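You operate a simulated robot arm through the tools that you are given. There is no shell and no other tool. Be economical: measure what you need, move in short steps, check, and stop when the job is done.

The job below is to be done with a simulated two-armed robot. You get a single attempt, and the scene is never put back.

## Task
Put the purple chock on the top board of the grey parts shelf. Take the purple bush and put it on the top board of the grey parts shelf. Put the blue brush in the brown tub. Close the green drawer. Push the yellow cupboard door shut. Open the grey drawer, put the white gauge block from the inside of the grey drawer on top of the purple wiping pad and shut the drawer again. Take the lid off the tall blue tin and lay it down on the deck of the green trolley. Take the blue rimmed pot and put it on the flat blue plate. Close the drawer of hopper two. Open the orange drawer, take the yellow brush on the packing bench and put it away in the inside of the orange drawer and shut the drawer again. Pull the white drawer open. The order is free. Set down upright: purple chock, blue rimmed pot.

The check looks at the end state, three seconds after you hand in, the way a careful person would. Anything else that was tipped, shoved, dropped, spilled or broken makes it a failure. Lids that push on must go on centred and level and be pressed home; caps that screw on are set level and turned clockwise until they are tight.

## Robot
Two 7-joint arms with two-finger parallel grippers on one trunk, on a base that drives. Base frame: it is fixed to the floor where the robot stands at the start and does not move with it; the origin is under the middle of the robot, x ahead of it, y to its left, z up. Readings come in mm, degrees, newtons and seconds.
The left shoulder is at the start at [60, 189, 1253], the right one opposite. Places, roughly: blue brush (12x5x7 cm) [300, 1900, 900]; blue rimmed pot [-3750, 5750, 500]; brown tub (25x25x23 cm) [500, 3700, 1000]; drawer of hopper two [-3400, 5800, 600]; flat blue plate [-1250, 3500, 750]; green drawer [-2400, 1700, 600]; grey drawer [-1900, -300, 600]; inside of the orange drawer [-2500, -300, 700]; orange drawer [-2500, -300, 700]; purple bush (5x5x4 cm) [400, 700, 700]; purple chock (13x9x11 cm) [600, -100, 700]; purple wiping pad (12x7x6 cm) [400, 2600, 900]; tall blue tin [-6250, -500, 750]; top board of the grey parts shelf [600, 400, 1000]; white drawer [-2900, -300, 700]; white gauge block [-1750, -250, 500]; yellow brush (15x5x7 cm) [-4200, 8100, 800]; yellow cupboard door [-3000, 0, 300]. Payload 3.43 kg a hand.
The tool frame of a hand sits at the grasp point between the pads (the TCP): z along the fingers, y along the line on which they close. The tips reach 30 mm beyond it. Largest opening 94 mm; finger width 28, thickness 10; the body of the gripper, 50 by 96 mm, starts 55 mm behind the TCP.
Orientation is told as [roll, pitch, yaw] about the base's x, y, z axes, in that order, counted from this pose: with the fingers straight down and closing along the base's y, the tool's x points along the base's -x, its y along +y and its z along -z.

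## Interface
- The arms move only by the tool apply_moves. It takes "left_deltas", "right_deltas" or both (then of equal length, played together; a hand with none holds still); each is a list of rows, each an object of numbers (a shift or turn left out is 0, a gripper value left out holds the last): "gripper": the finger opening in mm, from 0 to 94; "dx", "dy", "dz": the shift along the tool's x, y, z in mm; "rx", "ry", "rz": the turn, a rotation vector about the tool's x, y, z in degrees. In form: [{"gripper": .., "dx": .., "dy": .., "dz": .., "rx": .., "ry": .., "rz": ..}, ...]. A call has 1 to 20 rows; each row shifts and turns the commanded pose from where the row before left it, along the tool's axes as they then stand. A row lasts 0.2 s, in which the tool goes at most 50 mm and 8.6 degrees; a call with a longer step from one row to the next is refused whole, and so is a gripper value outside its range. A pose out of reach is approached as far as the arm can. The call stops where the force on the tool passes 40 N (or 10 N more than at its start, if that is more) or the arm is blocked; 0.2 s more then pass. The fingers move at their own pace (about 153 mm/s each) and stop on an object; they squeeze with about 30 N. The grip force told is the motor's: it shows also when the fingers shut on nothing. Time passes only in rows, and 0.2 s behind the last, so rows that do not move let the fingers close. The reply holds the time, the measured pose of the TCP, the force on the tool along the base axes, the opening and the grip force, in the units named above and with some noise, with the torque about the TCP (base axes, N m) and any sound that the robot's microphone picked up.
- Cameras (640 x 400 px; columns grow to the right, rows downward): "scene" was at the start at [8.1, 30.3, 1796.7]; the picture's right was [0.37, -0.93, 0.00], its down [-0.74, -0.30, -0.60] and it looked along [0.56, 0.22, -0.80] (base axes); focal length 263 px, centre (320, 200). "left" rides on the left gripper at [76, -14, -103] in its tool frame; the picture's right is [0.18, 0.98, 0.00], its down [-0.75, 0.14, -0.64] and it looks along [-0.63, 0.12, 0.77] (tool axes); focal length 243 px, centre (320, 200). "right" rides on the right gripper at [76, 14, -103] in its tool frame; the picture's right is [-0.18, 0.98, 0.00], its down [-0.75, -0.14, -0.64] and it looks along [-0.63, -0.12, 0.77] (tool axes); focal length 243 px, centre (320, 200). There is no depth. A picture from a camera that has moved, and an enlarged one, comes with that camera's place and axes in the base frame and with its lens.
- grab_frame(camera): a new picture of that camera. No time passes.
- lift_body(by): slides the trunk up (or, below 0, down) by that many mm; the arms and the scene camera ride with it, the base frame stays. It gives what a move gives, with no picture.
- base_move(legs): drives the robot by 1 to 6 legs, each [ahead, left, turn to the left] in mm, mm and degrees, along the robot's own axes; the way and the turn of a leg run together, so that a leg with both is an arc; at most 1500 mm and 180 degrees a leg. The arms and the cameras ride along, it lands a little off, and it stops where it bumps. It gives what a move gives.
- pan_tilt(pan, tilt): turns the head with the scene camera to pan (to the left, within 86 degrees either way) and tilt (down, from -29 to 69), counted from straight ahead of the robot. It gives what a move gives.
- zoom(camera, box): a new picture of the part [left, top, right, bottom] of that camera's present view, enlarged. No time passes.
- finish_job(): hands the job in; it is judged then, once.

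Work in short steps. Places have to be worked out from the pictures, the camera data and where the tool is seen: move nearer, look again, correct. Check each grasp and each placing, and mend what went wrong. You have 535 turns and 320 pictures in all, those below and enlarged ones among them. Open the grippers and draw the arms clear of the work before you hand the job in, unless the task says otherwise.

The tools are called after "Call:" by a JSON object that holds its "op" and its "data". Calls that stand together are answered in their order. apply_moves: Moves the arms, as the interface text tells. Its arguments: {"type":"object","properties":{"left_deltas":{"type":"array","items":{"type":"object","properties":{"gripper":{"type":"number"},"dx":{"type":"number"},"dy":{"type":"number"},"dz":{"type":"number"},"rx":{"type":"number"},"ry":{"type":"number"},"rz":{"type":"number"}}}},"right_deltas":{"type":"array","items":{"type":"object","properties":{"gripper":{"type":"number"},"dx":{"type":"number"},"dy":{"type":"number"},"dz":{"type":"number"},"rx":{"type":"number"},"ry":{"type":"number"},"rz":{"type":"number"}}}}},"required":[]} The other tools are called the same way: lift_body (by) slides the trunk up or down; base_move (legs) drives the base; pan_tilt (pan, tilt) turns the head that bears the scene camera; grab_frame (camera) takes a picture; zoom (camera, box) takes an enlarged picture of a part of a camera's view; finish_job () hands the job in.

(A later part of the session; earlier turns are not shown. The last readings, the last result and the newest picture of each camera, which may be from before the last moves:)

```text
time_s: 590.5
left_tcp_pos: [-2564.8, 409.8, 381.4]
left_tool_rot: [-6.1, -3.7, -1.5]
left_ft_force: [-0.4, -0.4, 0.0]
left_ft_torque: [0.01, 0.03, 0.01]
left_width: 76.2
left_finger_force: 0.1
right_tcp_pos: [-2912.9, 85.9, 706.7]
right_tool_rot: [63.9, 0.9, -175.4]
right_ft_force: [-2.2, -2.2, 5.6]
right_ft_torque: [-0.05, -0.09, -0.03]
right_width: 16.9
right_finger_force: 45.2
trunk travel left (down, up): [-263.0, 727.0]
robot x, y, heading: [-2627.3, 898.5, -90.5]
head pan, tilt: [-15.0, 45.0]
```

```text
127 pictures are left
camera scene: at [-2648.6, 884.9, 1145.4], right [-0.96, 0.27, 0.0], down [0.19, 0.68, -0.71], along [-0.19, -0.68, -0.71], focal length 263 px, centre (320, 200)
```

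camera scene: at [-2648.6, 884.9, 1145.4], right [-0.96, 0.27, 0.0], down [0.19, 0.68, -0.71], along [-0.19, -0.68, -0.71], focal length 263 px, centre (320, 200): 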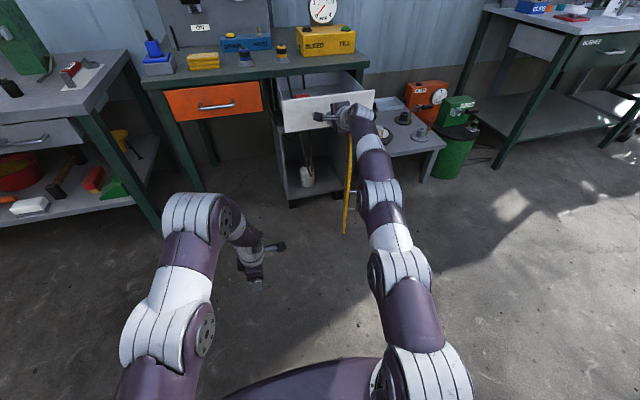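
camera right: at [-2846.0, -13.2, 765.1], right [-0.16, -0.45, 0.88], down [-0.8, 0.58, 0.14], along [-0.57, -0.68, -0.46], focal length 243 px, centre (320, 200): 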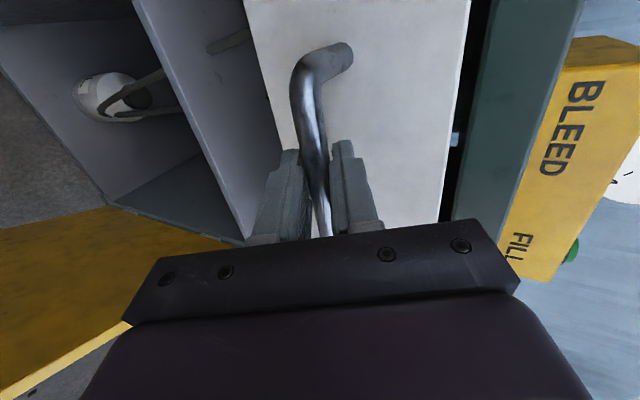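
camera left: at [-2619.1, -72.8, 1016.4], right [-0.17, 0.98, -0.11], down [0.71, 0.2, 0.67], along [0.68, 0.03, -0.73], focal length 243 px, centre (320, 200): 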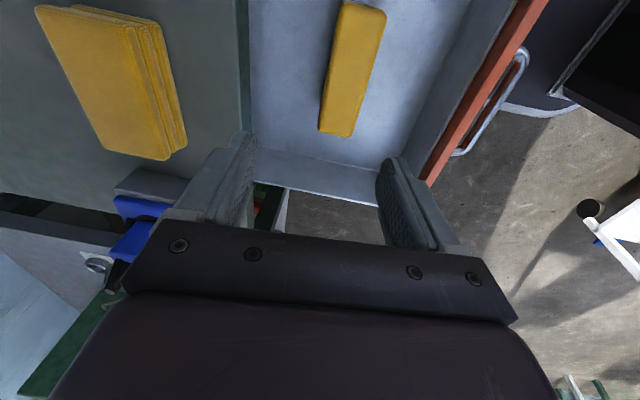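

White drawer open ~190 mm. Pull a further 60 mm with the arm for a full opening.

Call:
{"op": "apply_moves", "data": {"right_deltas": [{"dz": -13.4, "dy": -6.6, "dx": 0.9}, {"dz": -13.4, "dy": -6.6, "dx": 0.9}, {"dz": -13.4, "dy": -6.6, "dx": 0.9}, {"dz": -13.4, "dy": -6.6, "dx": 0.9}]}}

Call:
{"op": "zoom", "data": {"camera": "scene", "box": [240, 50, 440, 240]}}

```text
time_s: 591.5
left_tcp_pos: [-2564.5, 410.3, 381.4]
left_tool_rot: [-6.3, -3.6, -1.5]
left_ft_force: [-0.6, -0.1, -0.1]
left_ft_torque: [-0.01, 0.01, -0.02]
left_width: 75.6
left_finger_force: 0.1
right_tcp_pos: [-2914.0, 145.8, 708.1]
right_tool_rot: [63.9, 0.9, -175.4]
right_ft_force: [10.6, -0.5, 9.9]
right_ft_torque: [-0.08, -1.01, -1.13]
right_width: 14.4
right_finger_force: 45.2
trunk travel left (down, up): [-263.0, 727.0]
robot x, y, heading: [-2625.5, 899.5, -90.6]
head pan, tilt: [-15.0, 45.0]
```

```text
2.11 times, centred on (340, 145) of scene
camera zoom: at [-2647.1, 885.3, 1145.5], right [-0.96, 0.27, 0.0], down [0.19, 0.68, -0.71], along [-0.19, -0.68, -0.71], focal length 554 px, centre (278, 316)
```

zoom: 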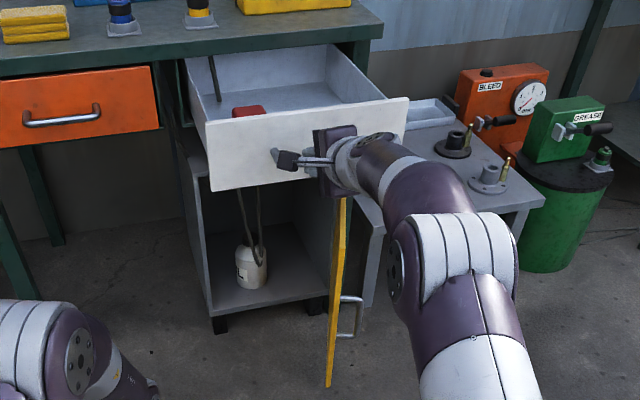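

White drawer is well open. Release the handle and draw the hand back.

Call:
{"op": "apply_moves", "data": {"right_deltas": [{"gripper": 60}, {}, {}, {"dz": -13.4, "dy": -6.6}, {"dz": -13.4, "dy": -6.6}, {"dz": -26.8, "dy": -13.2}, {"dz": -26.8, "dy": -13.2}, {"dz": -26.8, "dy": -13.2}, {"gripper": 0}, {}]}}

Call:
{"op": "lift_body", "data": {"by": -240}}

Call:
{"op": "grab_frame", "data": {"camera": "scene"}}

Call:
{"op": "grab_frame", "data": {"camera": "right"}}

```text
time_s: 593.6
left_tcp_pos: [-2564.5, 410.0, 380.0]
left_tool_rot: [-6.0, -3.7, -1.5]
left_ft_force: [-0.1, 0.5, -0.2]
left_ft_torque: [0.03, -0.01, 0.0]
left_width: 75.8
left_finger_force: 0.0
right_tcp_pos: [-2924.7, 263.6, 705.5]
right_tool_rot: [63.8, 1.0, -175.4]
right_ft_force: [-0.5, 0.0, -1.2]
right_ft_torque: [0.01, -0.01, 0.02]
right_width: 0.3
right_finger_force: 30.0
trunk travel left (down, up): [-263.0, 727.0]
robot x, y, heading: [-2625.3, 898.6, -90.6]
head pan, tilt: [-15.0, 45.0]
```

```text
time_s: 596.1
left_tcp_pos: [-2565.6, 409.5, 141.8]
left_tool_rot: [-6.0, -3.7, -1.5]
left_ft_force: [0.1, 0.3, 0.3]
left_ft_torque: [0.02, 0.01, -0.02]
left_width: 75.7
left_finger_force: 0.1
right_tcp_pos: [-2925.1, 264.9, 465.1]
right_tool_rot: [63.8, 1.0, -175.5]
right_ft_force: [-0.4, 0.5, 0.0]
right_ft_torque: [-0.02, 0.04, 0.01]
right_width: 0.0
right_finger_force: 29.9
trunk travel left (down, up): [-23.0, 967.0]
robot x, y, heading: [-2625.9, 902.2, -90.6]
head pan, tilt: [-15.0, 45.0]
```

```text
125 pictures are left
camera scene: at [-2648.6, 884.2, 905.4], right [-0.96, 0.27, 0.0], down [0.19, 0.68, -0.71], along [-0.19, -0.68, -0.71], focal length 263 px, centre (320, 200)
```

scene: 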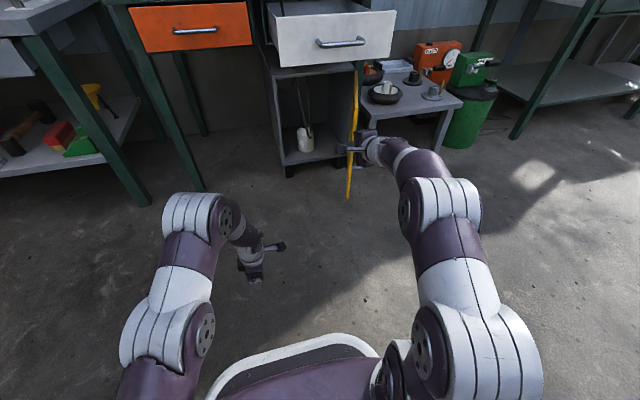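

```text
124 pictures are left
camera right: at [-2856.7, 355.1, 525.7], right [-0.16, -0.45, 0.88], down [-0.8, 0.58, 0.14], along [-0.57, -0.68, -0.46], focal length 243 px, centre (320, 200)
```

right: 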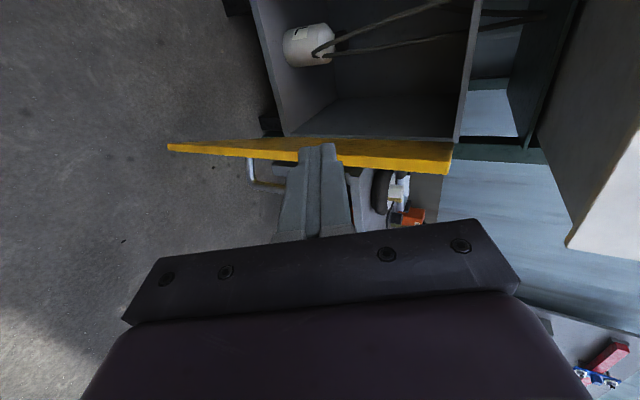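

Door tip edge ≈[−2985,118], top z≈525, hinge ≈[−3070,−150]. I shift right past the tip (base 100 + arm 70), then reach in behind it.

Call:
{"op": "base_move", "data": {"legs": [[0, -100, 0.6]]}}

Call:
{"op": "apply_moves", "data": {"right_deltas": [{"dx": -35}, {"dx": -30}, {"dz": 18, "dy": -36}, {"dz": 35, "dy": 17}, {"dz": 35, "dy": 17}, {"dz": 35, "dy": 17}]}}

Call:
{"op": "grab_frame", "data": {"camera": "right"}}

Call:
{"op": "grab_frame", "data": {"camera": "scene"}}

```text
time_s: 597.3
left_tcp_pos: [-2660.1, 410.3, 140.5]
left_tool_rot: [-6.0, -3.7, -0.9]
left_ft_force: [-0.1, 0.7, -0.4]
left_ft_torque: [-0.04, 0.03, 0.01]
left_width: 76.0
left_finger_force: 0.1
right_tcp_pos: [-3018.5, 260.7, 466.8]
right_tool_rot: [63.9, 1.0, -175.0]
right_ft_force: [0.4, 0.0, 0.4]
right_ft_torque: [0.02, 0.04, 0.0]
right_width: 0.0
right_finger_force: 30.1
trunk travel left (down, up): [-23.0, 967.0]
robot x, y, heading: [-2726.0, 899.4, -89.8]
head pan, tilt: [-15.0, 45.0]
```

```text
time_s: 598.7
left_tcp_pos: [-2660.7, 410.6, 140.2]
left_tool_rot: [-5.9, -3.6, -0.9]
left_ft_force: [0.1, 0.5, 0.1]
left_ft_torque: [0.03, -0.01, 0.0]
left_width: 75.7
left_finger_force: 0.1
right_tcp_pos: [-3072.3, 140.0, 426.1]
right_tool_rot: [63.9, 1.1, -175.0]
right_ft_force: [-0.3, 1.2, 0.6]
right_ft_torque: [0.04, 0.01, 0.01]
right_width: 0.2
right_finger_force: 30.1
trunk travel left (down, up): [-23.0, 967.0]
robot x, y, heading: [-2729.3, 897.9, -89.9]
head pan, tilt: [-15.0, 45.0]
```

```text
123 pictures are left
camera right: at [-3004.5, 231.9, 485.2], right [-0.16, -0.45, 0.88], down [-0.81, 0.57, 0.14], along [-0.56, -0.69, -0.46], focal length 243 px, centre (320, 200)
```

right: 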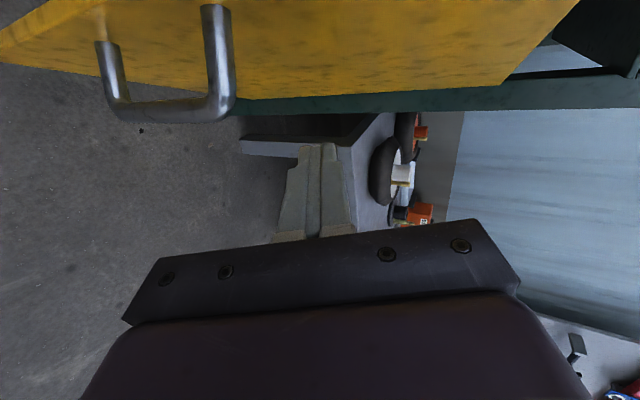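

```text
122 pictures are left
camera scene: at [-2748.6, 884.5, 905.3], right [-0.97, 0.26, 0.0], down [0.18, 0.68, -0.71], along [-0.18, -0.68, -0.71], focal length 263 px, centre (320, 200)
```

scene: 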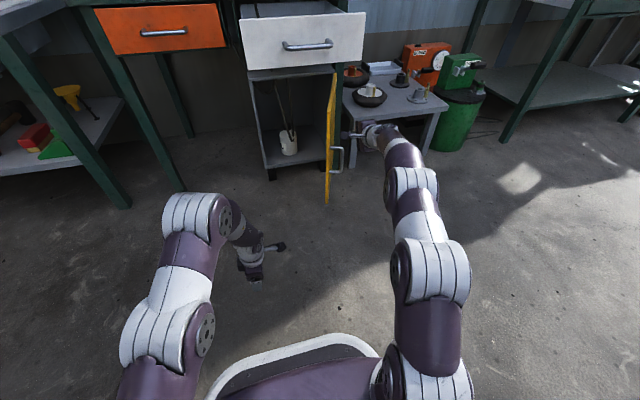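

The hand is on the outer side of the door. Move in 50 mm and sweep left to swing the door.

Call:
{"op": "apply_moves", "data": {"right_deltas": [{"dz": 22.5, "dy": 11}, {"dz": 22.5, "dy": 11}, {"dx": 17, "dz": 6.2, "dy": 3}, {"dx": 17, "dz": 6.2, "dy": 3}, {"dx": 17, "dz": 6.2, "dy": 3}, {"dx": 17, "dz": 6.2, "dy": 3}, {"dx": 17, "dz": 6.2, "dy": 3}, {"dx": 17, "dz": 6.2, "dy": 3}, {"dx": 17, "dz": 6.2, "dy": 3}, {"dx": 17, "dz": 6.2, "dy": 3}]}}

Call:
{"op": "grab_frame", "data": {"camera": "scene"}}

Call:
{"op": "grab_frame", "data": {"camera": "right"}}

```text
time_s: 600.9
left_tcp_pos: [-2659.4, 410.8, 139.8]
left_tool_rot: [-6.0, -3.8, -1.0]
left_ft_force: [0.4, 0.1, -0.3]
left_ft_torque: [0.05, 0.0, 0.03]
left_width: 76.1
left_finger_force: 0.0
right_tcp_pos: [-2930.8, 67.6, 420.7]
right_tool_rot: [63.9, 0.9, -174.9]
right_ft_force: [0.3, -0.1, 0.5]
right_ft_torque: [0.02, 0.01, -0.01]
right_width: 0.2
right_finger_force: 30.0
right hand out of reach, approached as far as the arm can: row 3, 6, 8, 9, 10
trunk travel left (down, up): [-23.0, 967.0]
robot x, y, heading: [-2724.6, 901.2, -89.6]
head pan, tilt: [-15.0, 45.0]
```

```text
121 pictures are left
camera scene: at [-2748.6, 884.3, 905.4], right [-0.97, 0.26, 0.0], down [0.18, 0.68, -0.71], along [-0.18, -0.68, -0.71], focal length 263 px, centre (320, 200)
```

scene: 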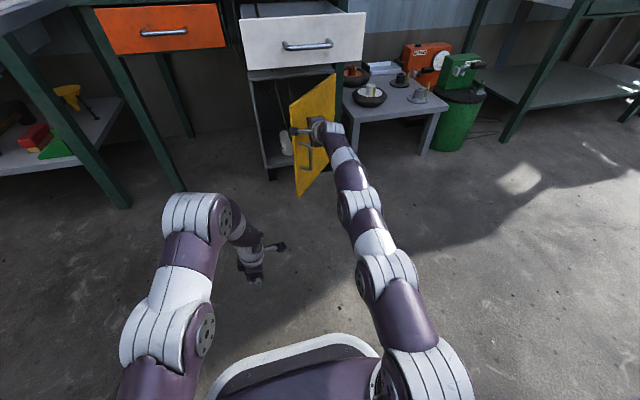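

```text
120 pictures are left
camera right: at [-2863.3, 159.8, 479.7], right [-0.16, -0.45, 0.88], down [-0.81, 0.57, 0.14], along [-0.56, -0.69, -0.46], focal length 243 px, centre (320, 200)
```

right: 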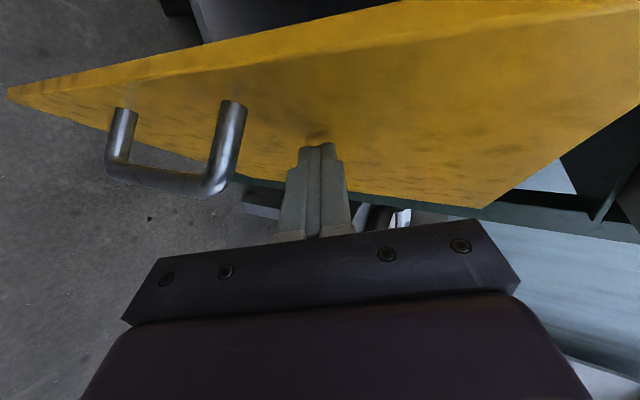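

The door swings. The arm is fully extended, so I continue the push with the base, forward and slightly left.

Call:
{"op": "base_move", "data": {"legs": [[110, 50, 0]]}}

Call:
{"op": "grab_frame", "data": {"camera": "scene"}}

```text
time_s: 602.1
left_tcp_pos: [-2610.4, 302.2, 141.6]
left_tool_rot: [-6.0, -3.7, -0.9]
left_ft_force: [-0.1, 0.4, 0.0]
left_ft_torque: [0.0, 0.01, -0.01]
left_width: 76.1
left_finger_force: 0.0
right_tcp_pos: [-2881.8, -41.7, 421.3]
right_tool_rot: [63.8, 1.1, -174.9]
right_ft_force: [-0.5, 0.7, 0.0]
right_ft_torque: [0.0, -0.03, -0.02]
right_width: 0.0
right_finger_force: 30.1
trunk travel left (down, up): [-23.0, 967.0]
robot x, y, heading: [-2676.6, 788.6, -90.1]
head pan, tilt: [-15.0, 45.0]
```

```text
119 pictures are left
camera scene: at [-2698.1, 775.3, 905.4], right [-0.97, 0.26, 0.0], down [0.18, 0.68, -0.71], along [-0.18, -0.68, -0.71], focal length 263 px, centre (320, 200)
```

scene: 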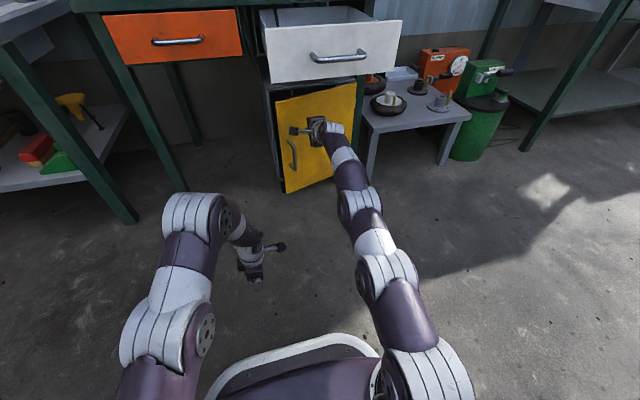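

Nearly closed. Push on with the base in small steps, watching force.

Call:
{"op": "base_move", "data": {"legs": [[55, 15, 0]]}}

Call:
{"op": "base_move", "data": {"legs": [[20, 0, 0]]}}

Call:
{"op": "zoom", "data": {"camera": "scene", "box": [240, 20, 420, 220]}}

```text
time_s: 603.1
left_tcp_pos: [-2594.9, 246.4, 140.6]
left_tool_rot: [-6.1, -3.7, -0.9]
left_ft_force: [0.3, -0.1, 0.0]
left_ft_torque: [0.01, 0.0, -0.01]
left_width: 76.0
left_finger_force: 0.0
right_tcp_pos: [-2865.7, -97.0, 421.5]
right_tool_rot: [63.9, 0.9, -174.9]
right_ft_force: [-0.1, 0.3, 0.2]
right_ft_torque: [0.01, 0.0, 0.0]
right_width: 0.0
right_finger_force: 29.8
trunk travel left (down, up): [-23.0, 967.0]
robot x, y, heading: [-2662.3, 734.8, -90.2]
head pan, tilt: [-15.0, 45.0]
```

```text
time_s: 603.9
left_tcp_pos: [-2595.0, 226.1, 141.4]
left_tool_rot: [-6.0, -3.6, -0.9]
left_ft_force: [1.1, 0.2, -0.3]
left_ft_torque: [0.0, 0.0, -0.02]
left_width: 76.2
left_finger_force: 0.1
right_tcp_pos: [-2864.9, -117.6, 420.6]
right_tool_rot: [63.8, 0.9, -174.9]
right_ft_force: [-0.5, 0.6, 0.2]
right_ft_torque: [-0.02, -0.01, -0.01]
right_width: 0.0
right_finger_force: 30.0
trunk travel left (down, up): [-23.0, 967.0]
robot x, y, heading: [-2660.6, 717.0, -90.0]
head pan, tilt: [-15.0, 45.0]
```

```text
2.00 times, centred on (330, 120) of scene
camera zoom: at [-2682.9, 699.9, 905.4], right [-0.97, 0.26, 0.0], down [0.18, 0.68, -0.71], along [-0.18, -0.68, -0.71], focal length 526 px, centre (300, 360)
```

zoom: 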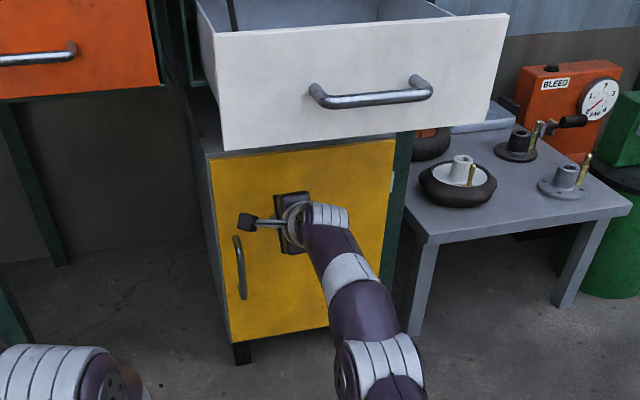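

Call:
{"op": "base_move", "data": {"legs": [[12, 0, 0]]}}

Call:
{"op": "base_move", "data": {"legs": [[12, 0, 0]]}}

Call:
{"op": "base_move", "data": {"legs": [[12, 0, 0]]}}

```text
time_s: 604.7
left_tcp_pos: [-2596.0, 217.0, 141.1]
left_tool_rot: [-6.1, -3.6, -0.8]
left_ft_force: [-0.4, -0.3, 0.1]
left_ft_torque: [-0.01, -0.02, 0.0]
left_width: 76.0
left_finger_force: 0.1
right_tcp_pos: [-2865.8, -123.4, 421.0]
right_tool_rot: [63.5, 1.0, -174.7]
right_ft_force: [1.2, 11.8, 1.6]
right_ft_torque: [0.01, 0.04, -0.09]
right_width: 0.0
right_finger_force: 29.9
trunk travel left (down, up): [-23.0, 967.0]
robot x, y, heading: [-2658.7, 710.7, -89.9]
head pan, tilt: [-15.0, 45.0]
stopped in leg 1: the force on the tool passed its limit (the readings are from after the stop); the commanded pose is now the measured one
```

```text
time_s: 605.4
left_tcp_pos: [-2596.2, 215.6, 142.9]
left_tool_rot: [-6.2, -3.6, -0.9]
left_ft_force: [-0.8, -0.9, -0.7]
left_ft_torque: [0.0, -0.03, -0.03]
left_width: 75.9
left_finger_force: 0.1
right_tcp_pos: [-2865.0, -125.4, 422.3]
right_tool_rot: [63.2, 1.1, -174.7]
right_ft_force: [1.4, 18.8, 3.3]
right_ft_torque: [0.01, 0.05, -0.14]
right_width: 0.2
right_finger_force: 29.7
trunk travel left (down, up): [-23.0, 967.0]
robot x, y, heading: [-2663.5, 705.6, -90.1]
head pan, tilt: [-15.0, 45.0]
stopped in leg 1: the force on the tool passed its limit (the readings are from after the stop); the commanded pose is now the measured one
```

```text
time_s: 606.1
left_tcp_pos: [-2597.2, 215.6, 141.5]
left_tool_rot: [-6.4, -3.6, -0.9]
left_ft_force: [-0.2, 0.1, -0.1]
left_ft_torque: [0.01, 0.0, 0.0]
left_width: 76.1
left_finger_force: 0.0
right_tcp_pos: [-2865.6, -125.6, 421.5]
right_tool_rot: [62.8, 1.1, -174.7]
right_ft_force: [2.0, 19.5, 4.2]
right_ft_torque: [-0.01, 0.02, -0.14]
right_width: 0.1
right_finger_force: 30.1
trunk travel left (down, up): [-23.0, 967.0]
robot x, y, heading: [-2664.6, 704.1, -90.1]
head pan, tilt: [-15.0, 45.0]
stopped in leg 1: the force on the tool passed its limit (the readings are from after the stop); the commanded pose is now the measured one
```

The door is against its stop. Back off and verify.

Call:
{"op": "base_move", "data": {"legs": [[-170, 0, 0]]}}

Call:
{"op": "lift_body", "data": {"by": 350}}

Call:
{"op": "grab_frame", "data": {"camera": "scene"}}

```text
time_s: 607.6
left_tcp_pos: [-2596.6, 386.4, 140.7]
left_tool_rot: [-6.1, -3.6, -1.0]
left_ft_force: [0.0, -0.1, -0.2]
left_ft_torque: [0.01, 0.03, -0.01]
left_width: 76.1
left_finger_force: 0.1
right_tcp_pos: [-2866.8, 47.0, 419.1]
right_tool_rot: [62.7, 1.0, -174.8]
right_ft_force: [0.0, -0.3, -0.6]
right_ft_torque: [-0.01, -0.01, 0.01]
right_width: 0.0
right_finger_force: 30.1
trunk travel left (down, up): [-23.0, 967.0]
robot x, y, heading: [-2658.3, 877.1, -90.2]
head pan, tilt: [-15.0, 45.0]
```

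```text
time_s: 609.4
left_tcp_pos: [-2597.3, 387.6, 313.2]
left_tool_rot: [-6.1, -3.7, -0.9]
left_ft_force: [0.8, -1.3, -0.7]
left_ft_torque: [-0.01, -0.03, 0.03]
left_width: 75.9
left_finger_force: 0.1
right_tcp_pos: [-2866.1, 50.8, 567.3]
right_tool_rot: [60.5, 1.5, -174.8]
right_ft_force: [0.7, 3.1, -9.7]
right_ft_torque: [-0.58, -0.29, -0.08]
right_width: 0.2
right_finger_force: 29.5
trunk travel left (down, up): [-193.0, 797.0]
robot x, y, heading: [-2660.7, 875.7, -90.2]
head pan, tilt: [-15.0, 45.0]
stopped: the force on the tool passed its limit (the readings are from after the stop); the commanded pose is now the measured one
```

```text
117 pictures are left
camera scene: at [-2682.7, 861.3, 1076.6], right [-0.96, 0.26, 0.0], down [0.19, 0.68, -0.71], along [-0.19, -0.68, -0.71], focal length 263 px, centre (320, 200)
```

scene: 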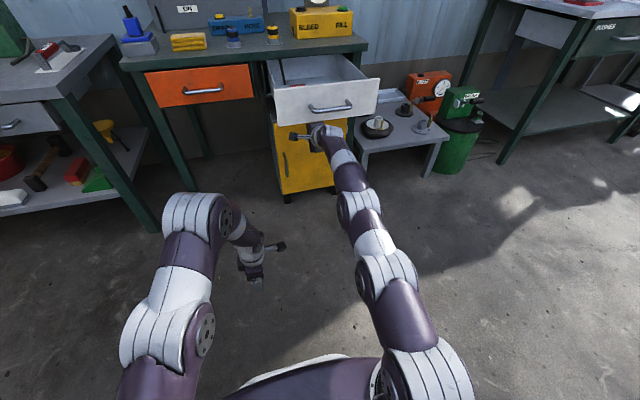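

The right hand touched the underside of the white drawer. I lower slightly, retract the arm, then raise.

Call:
{"op": "lift_body", "data": {"by": -40}}

Call:
{"op": "apply_moves", "data": {"right_deltas": [{"dz": -30, "dy": -15}, {"dz": -30, "dy": -15}, {"dz": -30, "dy": -15}, {"dz": -30, "dy": -15}, {"dz": -30, "dy": -15}, {"dz": -30, "dy": -15}, {"dz": -30, "dy": -15}]}}

Call:
{"op": "lift_body", "data": {"by": 300}}

Call:
{"op": "zoom", "data": {"camera": "scene", "box": [130, 30, 450, 230]}}

```text
time_s: 610.2
left_tcp_pos: [-2597.4, 387.8, 271.9]
left_tool_rot: [-6.2, -3.6, -1.0]
left_ft_force: [0.3, -0.6, -0.5]
left_ft_torque: [-0.02, 0.0, 0.01]
left_width: 75.8
left_finger_force: 0.0
right_tcp_pos: [-2865.3, 49.5, 532.5]
right_tool_rot: [60.7, 1.4, -174.7]
right_ft_force: [0.5, 0.2, 1.1]
right_ft_torque: [0.02, 0.02, 0.01]
right_width: 0.0
right_finger_force: 29.3
trunk travel left (down, up): [-153.0, 837.0]
robot x, y, heading: [-2661.1, 877.4, -90.2]
head pan, tilt: [-15.0, 45.0]
```

```text
time_s: 611.8
left_tcp_pos: [-2597.1, 387.0, 271.6]
left_tool_rot: [-6.2, -3.6, -1.0]
left_ft_force: [-0.3, -0.3, 0.1]
left_ft_torque: [0.0, 0.0, 0.02]
left_width: 76.0
left_finger_force: 0.0
right_tcp_pos: [-2890.9, 275.4, 537.5]
right_tool_rot: [60.7, 1.6, -174.7]
right_ft_force: [-0.9, 0.3, 0.3]
right_ft_torque: [0.0, 0.02, -0.01]
right_width: 0.0
right_finger_force: 30.0
right hand out of reach, approached as far as the arm can: row 7
trunk travel left (down, up): [-153.0, 837.0]
robot x, y, heading: [-2660.6, 878.7, -90.1]
head pan, tilt: [-15.0, 45.0]
```

```text
time_s: 614.8
left_tcp_pos: [-2597.3, 388.9, 570.5]
left_tool_rot: [-6.2, -3.6, -1.1]
left_ft_force: [0.4, 0.1, 1.2]
left_ft_torque: [0.03, -0.05, 0.02]
left_width: 76.1
left_finger_force: 0.1
right_tcp_pos: [-2891.8, 276.3, 840.6]
right_tool_rot: [60.8, 1.6, -174.7]
right_ft_force: [-0.9, 0.3, -0.3]
right_ft_torque: [-0.02, 0.0, -0.02]
right_width: 0.1
right_finger_force: 30.4
trunk travel left (down, up): [-453.0, 537.0]
robot x, y, heading: [-2662.0, 878.8, -90.2]
head pan, tilt: [-15.0, 45.0]
```

```text
2.00 times, centred on (290, 130) of scene
camera zoom: at [-2682.3, 862.0, 1335.9], right [-0.96, 0.26, 0.0], down [0.19, 0.68, -0.71], along [-0.19, -0.68, -0.71], focal length 526 px, centre (380, 340)
```

zoom: 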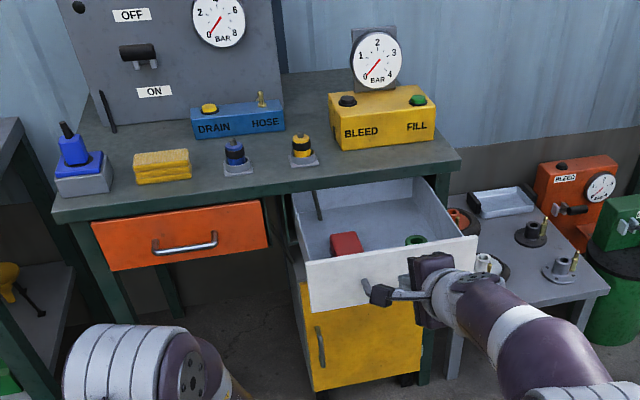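

All good here: white drawer open, yellow door and orange drawer shut. Next the grey drawer on the left bench: strafe left ~985 and look.

Call:
{"op": "base_move", "data": {"legs": [[40, 985, 0]]}}

Call:
{"op": "pan_tilt", "data": {"pan": -12, "tilt": 45}}

Call:
{"op": "grab_frame", "data": {"camera": "scene"}}

Call:
{"op": "grab_frame", "data": {"camera": "right"}}

```text
time_s: 619.9
left_tcp_pos: [-1634.6, 333.2, 570.7]
left_tool_rot: [-6.3, -3.6, -2.2]
left_ft_force: [-0.7, -0.7, -0.5]
left_ft_torque: [0.04, 0.01, 0.01]
left_width: 76.2
left_finger_force: 0.1
right_tcp_pos: [-1928.0, 226.4, 839.6]
right_tool_rot: [60.8, 1.6, -175.8]
right_ft_force: [-0.1, 0.4, -1.4]
right_ft_torque: [-0.03, -0.02, 0.0]
right_width: 0.0
right_finger_force: 30.5
trunk travel left (down, up): [-453.0, 537.0]
robot x, y, heading: [-1683.9, 828.0, -91.6]
head pan, tilt: [-15.0, 45.0]
```

```text
time_s: 620.5
left_tcp_pos: [-1633.4, 332.9, 572.1]
left_tool_rot: [-6.2, -3.6, -2.2]
left_ft_force: [-0.9, 0.5, -0.6]
left_ft_torque: [0.01, -0.01, 0.04]
left_width: 76.0
left_finger_force: 0.0
right_tcp_pos: [-1929.6, 226.7, 840.0]
right_tool_rot: [60.8, 1.5, -175.7]
right_ft_force: [0.2, -0.3, 0.1]
right_ft_torque: [0.02, 0.01, -0.03]
right_width: 0.0
right_finger_force: 30.4
trunk travel left (down, up): [-453.0, 537.0]
robot x, y, heading: [-1690.0, 825.1, -91.1]
head pan, tilt: [-12.0, 45.0]
```

```text
115 pictures are left
camera scene: at [-1705.2, 807.9, 1335.9], right [-0.97, 0.23, 0.0], down [0.16, 0.69, -0.71], along [-0.16, -0.69, -0.71], focal length 263 px, centre (320, 200)
```

scene: 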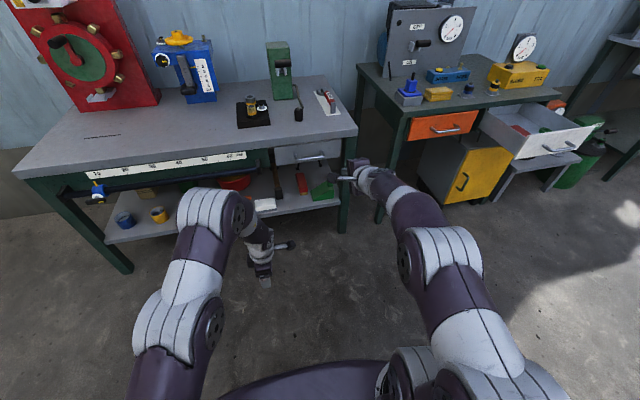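

```text
114 pictures are left
camera right: at [-1860.5, 314.7, 903.7], right [-0.17, -0.49, 0.85], down [-0.8, 0.57, 0.17], along [-0.57, -0.65, -0.49], focal length 243 px, centre (320, 200)
```

right: 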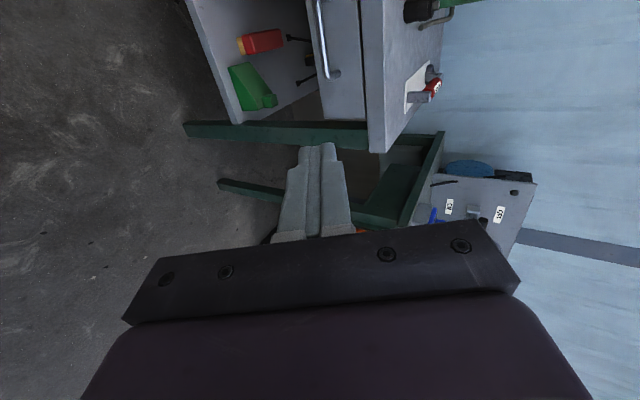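

Grey drawer handle ≈[−1872,−62,690]. Align: left 57, lower 140, forward 140, then look.

Call:
{"op": "lift_body", "data": {"by": -140}}

Call:
{"op": "base_move", "data": {"legs": [[130, 57, 1.1]]}}

Call:
{"op": "apply_moves", "data": {"right_deltas": [{"gripper": 50}, {}]}}

Call:
{"op": "grab_frame", "data": {"camera": "right"}}

Call:
{"op": "zoom", "data": {"camera": "scene", "box": [220, 80, 400, 240]}}

```text
time_s: 622.2
left_tcp_pos: [-1633.2, 333.5, 431.9]
left_tool_rot: [-6.2, -3.5, -2.1]
left_ft_force: [0.5, 0.3, 0.2]
left_ft_torque: [0.0, 0.02, 0.0]
left_width: 76.1
left_finger_force: 0.0
right_tcp_pos: [-1928.6, 226.9, 699.1]
right_tool_rot: [60.8, 1.6, -175.8]
right_ft_force: [-0.2, 0.2, -0.2]
right_ft_torque: [0.0, 0.03, -0.04]
right_width: 0.1
right_finger_force: 30.4
trunk travel left (down, up): [-313.0, 677.0]
robot x, y, heading: [-1688.7, 827.0, -91.6]
head pan, tilt: [-12.0, 45.0]
```

```text
time_s: 623.5
left_tcp_pos: [-1568.9, 204.5, 431.0]
left_tool_rot: [-6.1, -3.6, -1.1]
left_ft_force: [0.0, 0.3, 0.5]
left_ft_torque: [-0.01, 0.0, 0.05]
left_width: 76.1
left_finger_force: 0.0
right_tcp_pos: [-1863.0, 93.9, 699.1]
right_tool_rot: [60.7, 1.6, -174.6]
right_ft_force: [0.7, 0.5, 0.0]
right_ft_torque: [0.02, -0.02, 0.02]
right_width: 0.0
right_finger_force: 29.8
trunk travel left (down, up): [-313.0, 677.0]
robot x, y, heading: [-1635.9, 694.5, -90.4]
head pan, tilt: [-12.0, 45.0]
```

```text
time_s: 624.1
left_tcp_pos: [-1570.2, 205.2, 432.6]
left_tool_rot: [-6.1, -3.6, -1.1]
left_ft_force: [-0.8, -0.3, -0.2]
left_ft_torque: [0.04, -0.02, 0.0]
left_width: 75.9
left_finger_force: 0.0
right_tcp_pos: [-1863.3, 92.9, 699.9]
right_tool_rot: [60.7, 1.4, -174.6]
right_ft_force: [0.0, 0.4, -0.3]
right_ft_torque: [0.02, -0.02, 0.01]
right_width: 49.9
right_finger_force: 0.0
trunk travel left (down, up): [-313.0, 677.0]
robot x, y, heading: [-1634.9, 692.8, -90.3]
head pan, tilt: [-12.0, 45.0]
```

```text
113 pictures are left
camera right: at [-1796.0, 182.2, 763.6], right [-0.16, -0.5, 0.85], down [-0.81, 0.56, 0.17], along [-0.56, -0.67, -0.49], focal length 243 px, centre (320, 200)
```

right: 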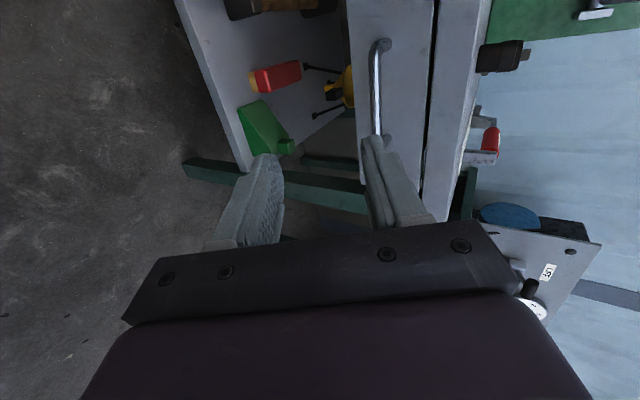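

```text
2.50 times, centred on (310, 160) of scene
camera zoom: at [-1649.9, 678.2, 1195.9], right [-0.98, 0.21, 0.0], down [0.15, 0.69, -0.71], along [-0.15, -0.69, -0.71], focal length 658 px, centre (345, 300)
```

zoom: 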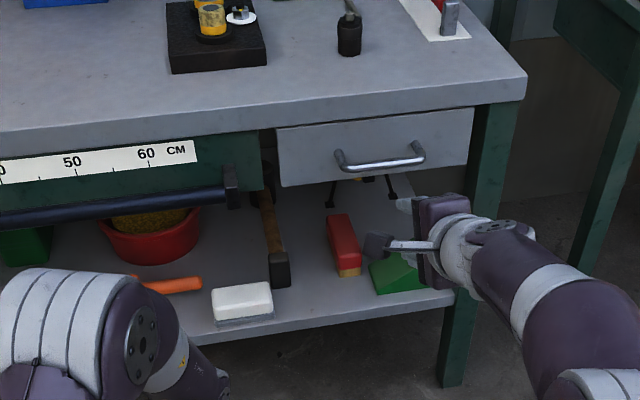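

Refined handle ≈[−1868,−108,661]. Lower 32, forward 115, check again.

Call:
{"op": "lift_body", "data": {"by": -32}}

Call:
{"op": "base_move", "data": {"legs": [[120, -4, 0.3]]}}

Call:
{"op": "grab_frame", "data": {"camera": "right"}}

```text
time_s: 624.9
left_tcp_pos: [-1568.2, 204.4, 400.3]
left_tool_rot: [-6.2, -3.5, -1.0]
left_ft_force: [0.0, 0.2, 0.4]
left_ft_torque: [0.01, 0.0, 0.01]
left_width: 76.1
left_finger_force: 0.2
right_tcp_pos: [-1863.3, 91.8, 667.8]
right_tool_rot: [60.8, 1.4, -174.7]
right_ft_force: [0.1, -0.9, 0.5]
right_ft_torque: [-0.01, 0.01, -0.04]
right_width: 50.1
right_finger_force: 0.0
trunk travel left (down, up): [-281.0, 709.0]
robot x, y, heading: [-1630.3, 690.8, -90.0]
head pan, tilt: [-12.0, 45.0]
```

```text
time_s: 626.1
left_tcp_pos: [-1569.7, 84.1, 400.7]
left_tool_rot: [-6.1, -3.6, -0.7]
left_ft_force: [0.3, 0.6, -0.4]
left_ft_torque: [-0.01, -0.05, 0.0]
left_width: 76.0
left_finger_force: 0.0
right_tcp_pos: [-1863.3, -30.4, 667.0]
right_tool_rot: [60.7, 1.5, -174.4]
right_ft_force: [-0.7, 0.1, -0.1]
right_ft_torque: [-0.01, 0.0, 0.03]
right_width: 49.7
right_finger_force: 0.1
trunk travel left (down, up): [-281.0, 709.0]
robot x, y, heading: [-1636.0, 572.5, -89.9]
head pan, tilt: [-12.0, 45.0]
```

```text
111 pictures are left
camera right: at [-1797.1, 59.5, 731.4], right [-0.16, -0.5, 0.85], down [-0.82, 0.55, 0.17], along [-0.56, -0.67, -0.49], focal length 243 px, centre (320, 200)
```

right: 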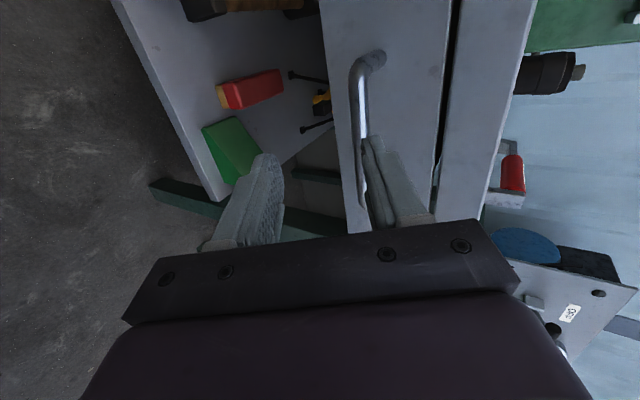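

Advance the last 65 mm with the arm and close on the bar.

Call:
{"op": "apply_moves", "data": {"right_deltas": [{"dz": 14.7, "dy": 7, "dx": -1.5}, {"dz": 14.7, "dy": 7, "dx": -1.5}, {"dz": 14.7, "dy": 7, "dx": -1.5}, {"dz": 14.7, "dy": 7, "dx": -1.5}]}}

Call:
{"op": "grab_frame", "data": {"camera": "right"}}

```text
time_s: 627.1
left_tcp_pos: [-1569.7, 83.1, 399.8]
left_tool_rot: [-6.1, -3.6, -0.7]
left_ft_force: [-0.1, -0.3, 0.6]
left_ft_torque: [0.04, 0.01, 0.01]
left_width: 76.2
left_finger_force: 0.1
right_tcp_pos: [-1863.7, -95.5, 662.7]
right_tool_rot: [60.8, 1.4, -174.4]
right_ft_force: [0.1, -0.6, 0.1]
right_ft_torque: [-0.01, -0.02, -0.02]
right_width: 49.8
right_finger_force: 0.0
trunk travel left (down, up): [-281.0, 709.0]
robot x, y, heading: [-1634.8, 576.0, -90.0]
head pan, tilt: [-12.0, 45.0]
```

```text
110 pictures are left
camera right: at [-1797.5, -5.3, 727.0], right [-0.16, -0.5, 0.85], down [-0.82, 0.55, 0.17], along [-0.56, -0.67, -0.49], focal length 243 px, centre (320, 200)
```

right: 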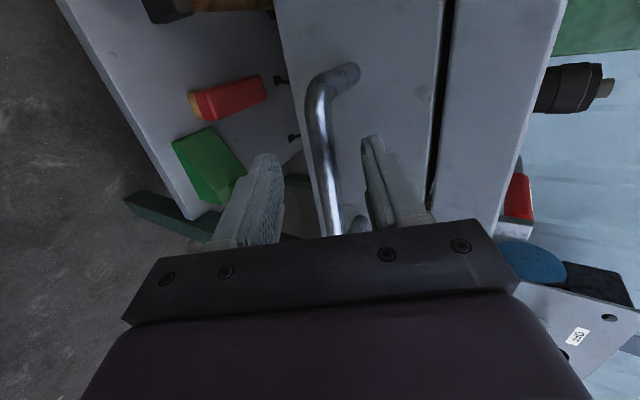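

Bar between the fingers. Close and pull open via the base.

Call:
{"op": "apply_moves", "data": {"right_deltas": [{"dz": 5, "dy": 2}, {"gripper": 0}, {}, {}, {}]}}

Call:
{"op": "base_move", "data": {"legs": [[-100, 0, 0]]}}

Call:
{"op": "grab_frame", "data": {"camera": "scene"}}

```text
time_s: 628.3
left_tcp_pos: [-1570.9, 83.3, 400.6]
left_tool_rot: [-6.1, -3.6, -0.7]
left_ft_force: [-0.4, 0.4, 0.5]
left_ft_torque: [0.01, 0.0, 0.0]
left_width: 75.7
left_finger_force: 0.0
right_tcp_pos: [-1863.1, -101.0, 663.9]
right_tool_rot: [60.8, 1.5, -174.5]
right_ft_force: [0.1, -3.4, 5.1]
right_ft_torque: [-0.03, -1.1, -0.74]
right_width: 13.9
right_finger_force: 45.4
trunk travel left (down, up): [-281.0, 709.0]
robot x, y, heading: [-1635.7, 573.0, -89.8]
head pan, tilt: [-12.0, 45.0]
```

```text
time_s: 629.5
left_tcp_pos: [-1570.9, 185.1, 400.7]
left_tool_rot: [-6.1, -3.5, -0.7]
left_ft_force: [0.4, 0.0, -0.5]
left_ft_torque: [0.0, -0.02, 0.03]
left_width: 76.1
left_finger_force: 0.0
right_tcp_pos: [-1863.4, -0.0, 663.2]
right_tool_rot: [60.8, 1.4, -174.4]
right_ft_force: [-1.6, -1.0, 5.0]
right_ft_torque: [-0.07, -1.01, -0.81]
right_width: 14.1
right_finger_force: 44.9
trunk travel left (down, up): [-281.0, 709.0]
robot x, y, heading: [-1634.0, 672.9, -90.0]
head pan, tilt: [-12.0, 45.0]
```

```text
109 pictures are left
camera scene: at [-1654.2, 657.0, 1164.0], right [-0.98, 0.21, 0.0], down [0.15, 0.69, -0.71], along [-0.15, -0.69, -0.71], focal length 263 px, centre (320, 200)
```

scene: 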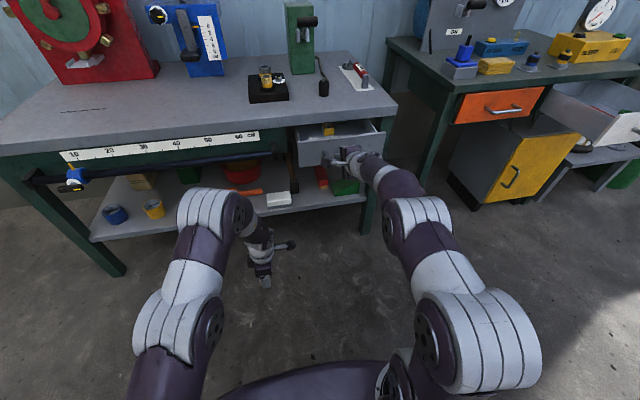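

Opens smoothly. Pull 110 mm more.

Call:
{"op": "base_move", "data": {"legs": [[-110, 0, 0]]}}

Call:
{"op": "zoom", "data": {"camera": "scene", "box": [240, 60, 440, 200]}}

```text
time_s: 630.7
left_tcp_pos: [-1569.1, 294.9, 401.0]
left_tool_rot: [-6.3, -3.5, -0.6]
left_ft_force: [0.1, 0.0, -0.2]
left_ft_torque: [0.01, -0.02, 0.03]
left_width: 76.1
left_finger_force: 0.0
right_tcp_pos: [-1861.6, 110.1, 664.4]
right_tool_rot: [60.8, 1.6, -174.4]
right_ft_force: [-0.2, -1.6, 3.3]
right_ft_torque: [-0.05, -0.98, -0.91]
right_width: 14.0
right_finger_force: 45.2
trunk travel left (down, up): [-281.0, 709.0]
robot x, y, heading: [-1636.1, 784.3, -89.9]
head pan, tilt: [-12.0, 45.0]
```

```text
2.86 times, centred on (340, 130) of scene
camera zoom: at [-1654.5, 767.0, 1164.0], right [-0.98, 0.21, 0.0], down [0.15, 0.69, -0.71], along [-0.14, -0.69, -0.71], focal length 752 px, centre (263, 400)
```

zoom: 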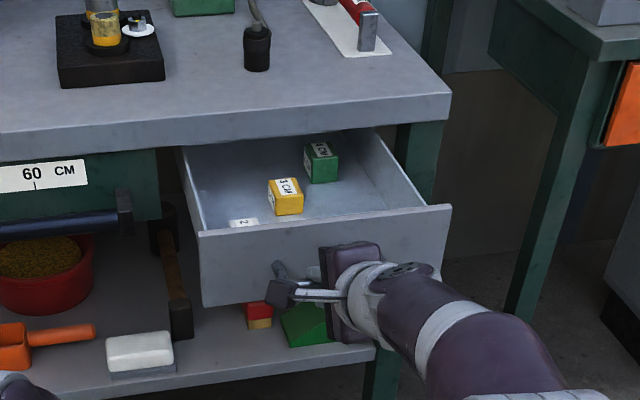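

White, yellow and green gauge blocks are inside; the white one lies at the front-left. Release the handle, back off and raise for a view from above.

Call:
{"op": "apply_moves", "data": {"right_deltas": [{"gripper": 60}, {}, {}]}}

Call:
{"op": "base_move", "data": {"legs": [[-120, 0, 0]]}}

Call:
{"op": "lift_body", "data": {"by": 400}}

Call:
{"op": "zoom", "data": {"camera": "scene", "box": [250, 100, 410, 220]}}

```text
time_s: 631.5
left_tcp_pos: [-1570.2, 294.1, 400.1]
left_tool_rot: [-6.3, -3.5, -0.6]
left_ft_force: [0.7, -0.5, -0.2]
left_ft_torque: [0.01, -0.01, 0.0]
left_width: 76.0
left_finger_force: 0.2
right_tcp_pos: [-1862.4, 109.6, 662.9]
right_tool_rot: [60.8, 1.7, -174.4]
right_ft_force: [1.1, -0.2, 0.4]
right_ft_torque: [0.0, 0.02, -0.03]
right_width: 60.2
right_finger_force: 0.0
trunk travel left (down, up): [-281.0, 709.0]
robot x, y, heading: [-1640.0, 785.5, -90.1]
head pan, tilt: [-12.0, 45.0]
```

```text
time_s: 632.7
left_tcp_pos: [-1569.3, 414.2, 399.4]
left_tool_rot: [-6.3, -3.7, -0.5]
left_ft_force: [1.1, -0.2, 1.3]
left_ft_torque: [0.02, 0.0, -0.01]
left_width: 76.1
left_finger_force: 0.0
right_tcp_pos: [-1861.2, 230.0, 662.9]
right_tool_rot: [60.8, 1.5, -174.2]
right_ft_force: [0.2, 0.1, -0.2]
right_ft_torque: [-0.03, 0.0, 0.01]
right_width: 60.3
right_finger_force: 0.0
trunk travel left (down, up): [-281.0, 709.0]
robot x, y, heading: [-1636.1, 904.5, -89.5]
head pan, tilt: [-12.0, 45.0]
```

```text
time_s: 636.5
left_tcp_pos: [-1569.8, 413.4, 800.6]
left_tool_rot: [-6.1, -3.6, -0.5]
left_ft_force: [0.5, 0.4, -0.4]
left_ft_torque: [0.01, -0.02, 0.02]
left_width: 76.3
left_finger_force: 0.0
right_tcp_pos: [-1860.4, 229.0, 1064.1]
right_tool_rot: [60.8, 1.7, -174.2]
right_ft_force: [-0.3, 0.7, -0.1]
right_ft_torque: [-0.01, 0.01, 0.04]
right_width: 59.9
right_finger_force: 0.1
trunk travel left (down, up): [-681.0, 309.0]
robot x, y, heading: [-1639.0, 902.1, -89.7]
head pan, tilt: [-12.0, 45.0]
```

```text
3.33 times, centred on (330, 160) of scene
camera zoom: at [-1654.9, 886.9, 1563.9], right [-0.98, 0.2, 0.0], down [0.14, 0.69, -0.71], along [-0.14, -0.69, -0.71], focal length 877 px, centre (287, 333)
```

zoom: 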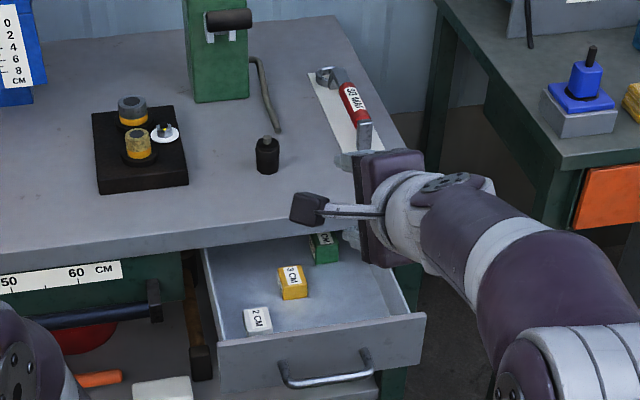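

White block ("2 CM") ≈[−1804,−58]. To clear the bench edge I turn the left wrist back (closing along x, tilted back).

Call:
{"op": "apply_moves", "data": {"left_deltas": [{"rz": 8.5, "gripper": 70}, {"rz": 8.5}, {"rz": 8.5}, {"rz": 8.5}, {"rz": 8.5}, {"rz": 8.5}, {"rz": 8.5}, {"rz": 8.5}, {"rz": 8.5}, {"rz": 8.5}, {"rz": 4}, {"ry": -6}, {"ry": -6}]}}

Call:
{"op": "base_move", "data": {"legs": [[0, -234, 0], [300, 0, 0]]}}

Call:
{"op": "grab_frame", "data": {"camera": "left"}}

Call:
{"op": "pan_tilt", "data": {"pan": 0, "tilt": 52}}

Call:
{"op": "grab_frame", "data": {"camera": "scene"}}

```text
time_s: 639.3
left_tcp_pos: [-1569.0, 414.3, 800.5]
left_tool_rot: [3.7, -18.3, -90.7]
left_ft_force: [0.7, 1.0, 0.5]
left_ft_torque: [0.01, -0.02, -0.02]
left_width: 70.2
left_finger_force: 0.0
right_tcp_pos: [-1862.1, 229.2, 1065.1]
right_tool_rot: [61.0, 1.5, -174.2]
right_ft_force: [-0.3, 0.1, 0.3]
right_ft_torque: [0.04, 0.01, 0.03]
right_width: 60.0
right_finger_force: 0.1
trunk travel left (down, up): [-681.0, 309.0]
robot x, y, heading: [-1638.7, 907.8, -89.7]
head pan, tilt: [-12.0, 45.0]
```

```text
time_s: 642.7
left_tcp_pos: [-1801.2, 114.4, 799.7]
left_tool_rot: [3.7, -18.2, -90.8]
left_ft_force: [0.4, -0.5, 0.3]
left_ft_torque: [0.02, 0.01, 0.0]
left_width: 70.0
left_finger_force: 0.0
right_tcp_pos: [-2093.9, -69.9, 1063.1]
right_tool_rot: [60.7, 1.6, -174.3]
right_ft_force: [-0.1, -0.1, -0.2]
right_ft_torque: [-0.02, 0.02, -0.02]
right_width: 60.0
right_finger_force: 0.2
trunk travel left (down, up): [-681.0, 309.0]
robot x, y, heading: [-1869.7, 604.3, -89.6]
head pan, tilt: [-12.0, 45.0]
```

```text
106 pictures are left
camera left: at [-1820.5, 219.0, 873.2], right [0.98, 0.18, 0.0], down [0.09, -0.51, 0.85], along [0.16, -0.84, -0.52], focal length 243 px, centre (320, 200)
```

left: 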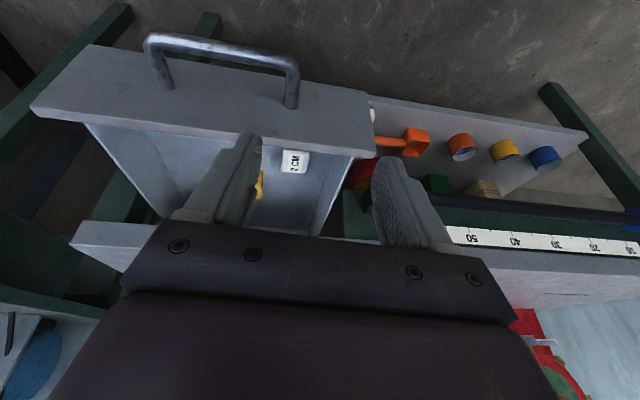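

```text
time_s: 643.5
left_tcp_pos: [-1800.8, 115.2, 800.1]
left_tool_rot: [3.7, -18.2, -90.8]
left_ft_force: [1.2, 0.8, 0.2]
left_ft_torque: [0.02, -0.08, -0.02]
left_width: 70.2
left_finger_force: 0.2
right_tcp_pos: [-2094.5, -70.0, 1063.6]
right_tool_rot: [60.8, 1.7, -174.4]
right_ft_force: [-0.3, -0.5, 0.0]
right_ft_torque: [-0.01, 0.0, -0.02]
right_width: 60.2
right_finger_force: 0.1
trunk travel left (down, up): [-681.0, 309.0]
robot x, y, heading: [-1868.1, 603.8, -89.8]
head pan, tilt: [0.0, 52.0]
```

```text
105 pictures are left
camera scene: at [-1869.4, 591.8, 1554.4], right [-1.0, 0.0, 0.0], down [0.0, 0.79, -0.62], along [0.0, -0.62, -0.79], focal length 263 px, centre (320, 200)
```

scene: 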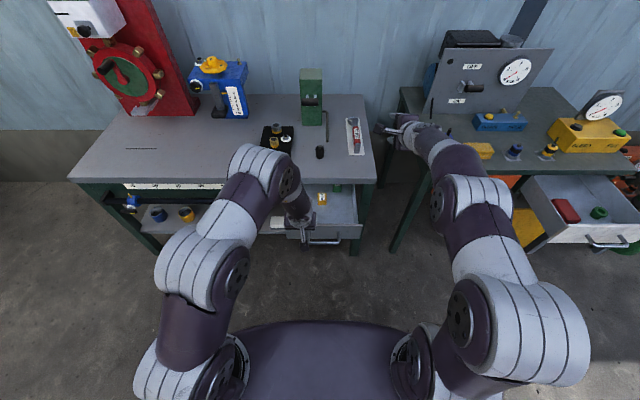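

Block at ≈[−1804,−42], top ≈655. Forward 157, lower 100, look.

Call:
{"op": "base_move", "data": {"legs": [[157, -3, 0]]}}

Call:
{"op": "lift_body", "data": {"by": -95}}

Call:
{"op": "grab_frame", "data": {"camera": "left"}}

Call:
{"op": "zoom", "data": {"camera": "scene", "box": [220, 100, 420, 260]}}

```text
time_s: 644.9
left_tcp_pos: [-1805.3, -43.3, 800.2]
left_tool_rot: [3.7, -18.2, -91.0]
left_ft_force: [0.0, -0.4, -0.7]
left_ft_torque: [0.02, 0.0, 0.01]
left_width: 70.0
left_finger_force: 0.0
right_tcp_pos: [-2098.3, -226.2, 1064.3]
right_tool_rot: [60.8, 1.6, -174.5]
right_ft_force: [0.2, -0.2, -0.7]
right_ft_torque: [-0.04, 0.01, 0.04]
right_width: 60.1
right_finger_force: 0.0
trunk travel left (down, up): [-681.0, 309.0]
robot x, y, heading: [-1868.6, 446.9, -89.8]
head pan, tilt: [0.0, 52.0]
```

```text
time_s: 646.1
left_tcp_pos: [-1805.9, -41.8, 705.2]
left_tool_rot: [3.8, -18.3, -90.8]
left_ft_force: [-0.5, 0.2, 0.4]
left_ft_torque: [-0.03, 0.02, 0.01]
left_width: 69.9
left_finger_force: 0.1
right_tcp_pos: [-2097.4, -225.9, 969.2]
right_tool_rot: [60.9, 1.6, -174.5]
right_ft_force: [-1.2, -0.1, 0.7]
right_ft_torque: [-0.03, -0.02, 0.01]
right_width: 60.1
right_finger_force: 0.2
trunk travel left (down, up): [-586.0, 404.0]
robot x, y, heading: [-1871.8, 451.1, -90.1]
head pan, tilt: [0.0, 52.0]
```

```text
104 pictures are left
camera left: at [-1824.2, 62.9, 778.6], right [0.98, 0.18, 0.0], down [0.09, -0.51, 0.85], along [0.15, -0.84, -0.52], focal length 243 px, centre (320, 200)
```

left: 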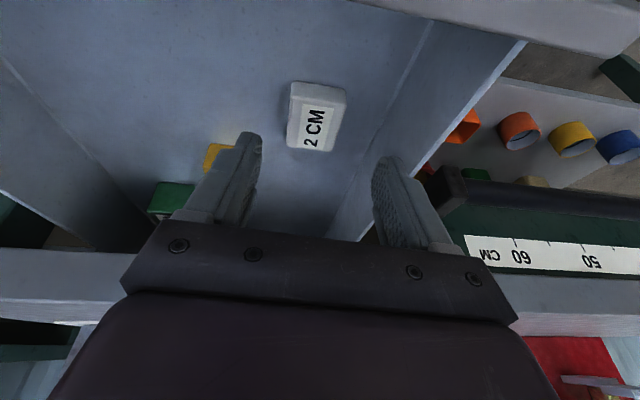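

```text
2.50 times, centred on (320, 180) of scene
camera zoom: at [-1871.9, 435.5, 1459.4], right [-1.0, 0.0, 0.0], down [0.0, 0.79, -0.62], along [0.0, -0.62, -0.79], focal length 658 px, centre (320, 250)
```

zoom: 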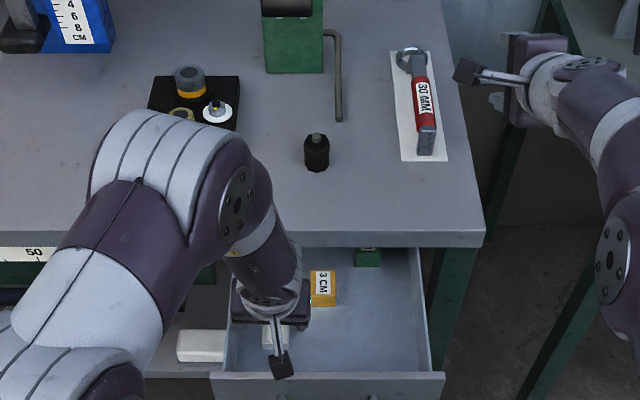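

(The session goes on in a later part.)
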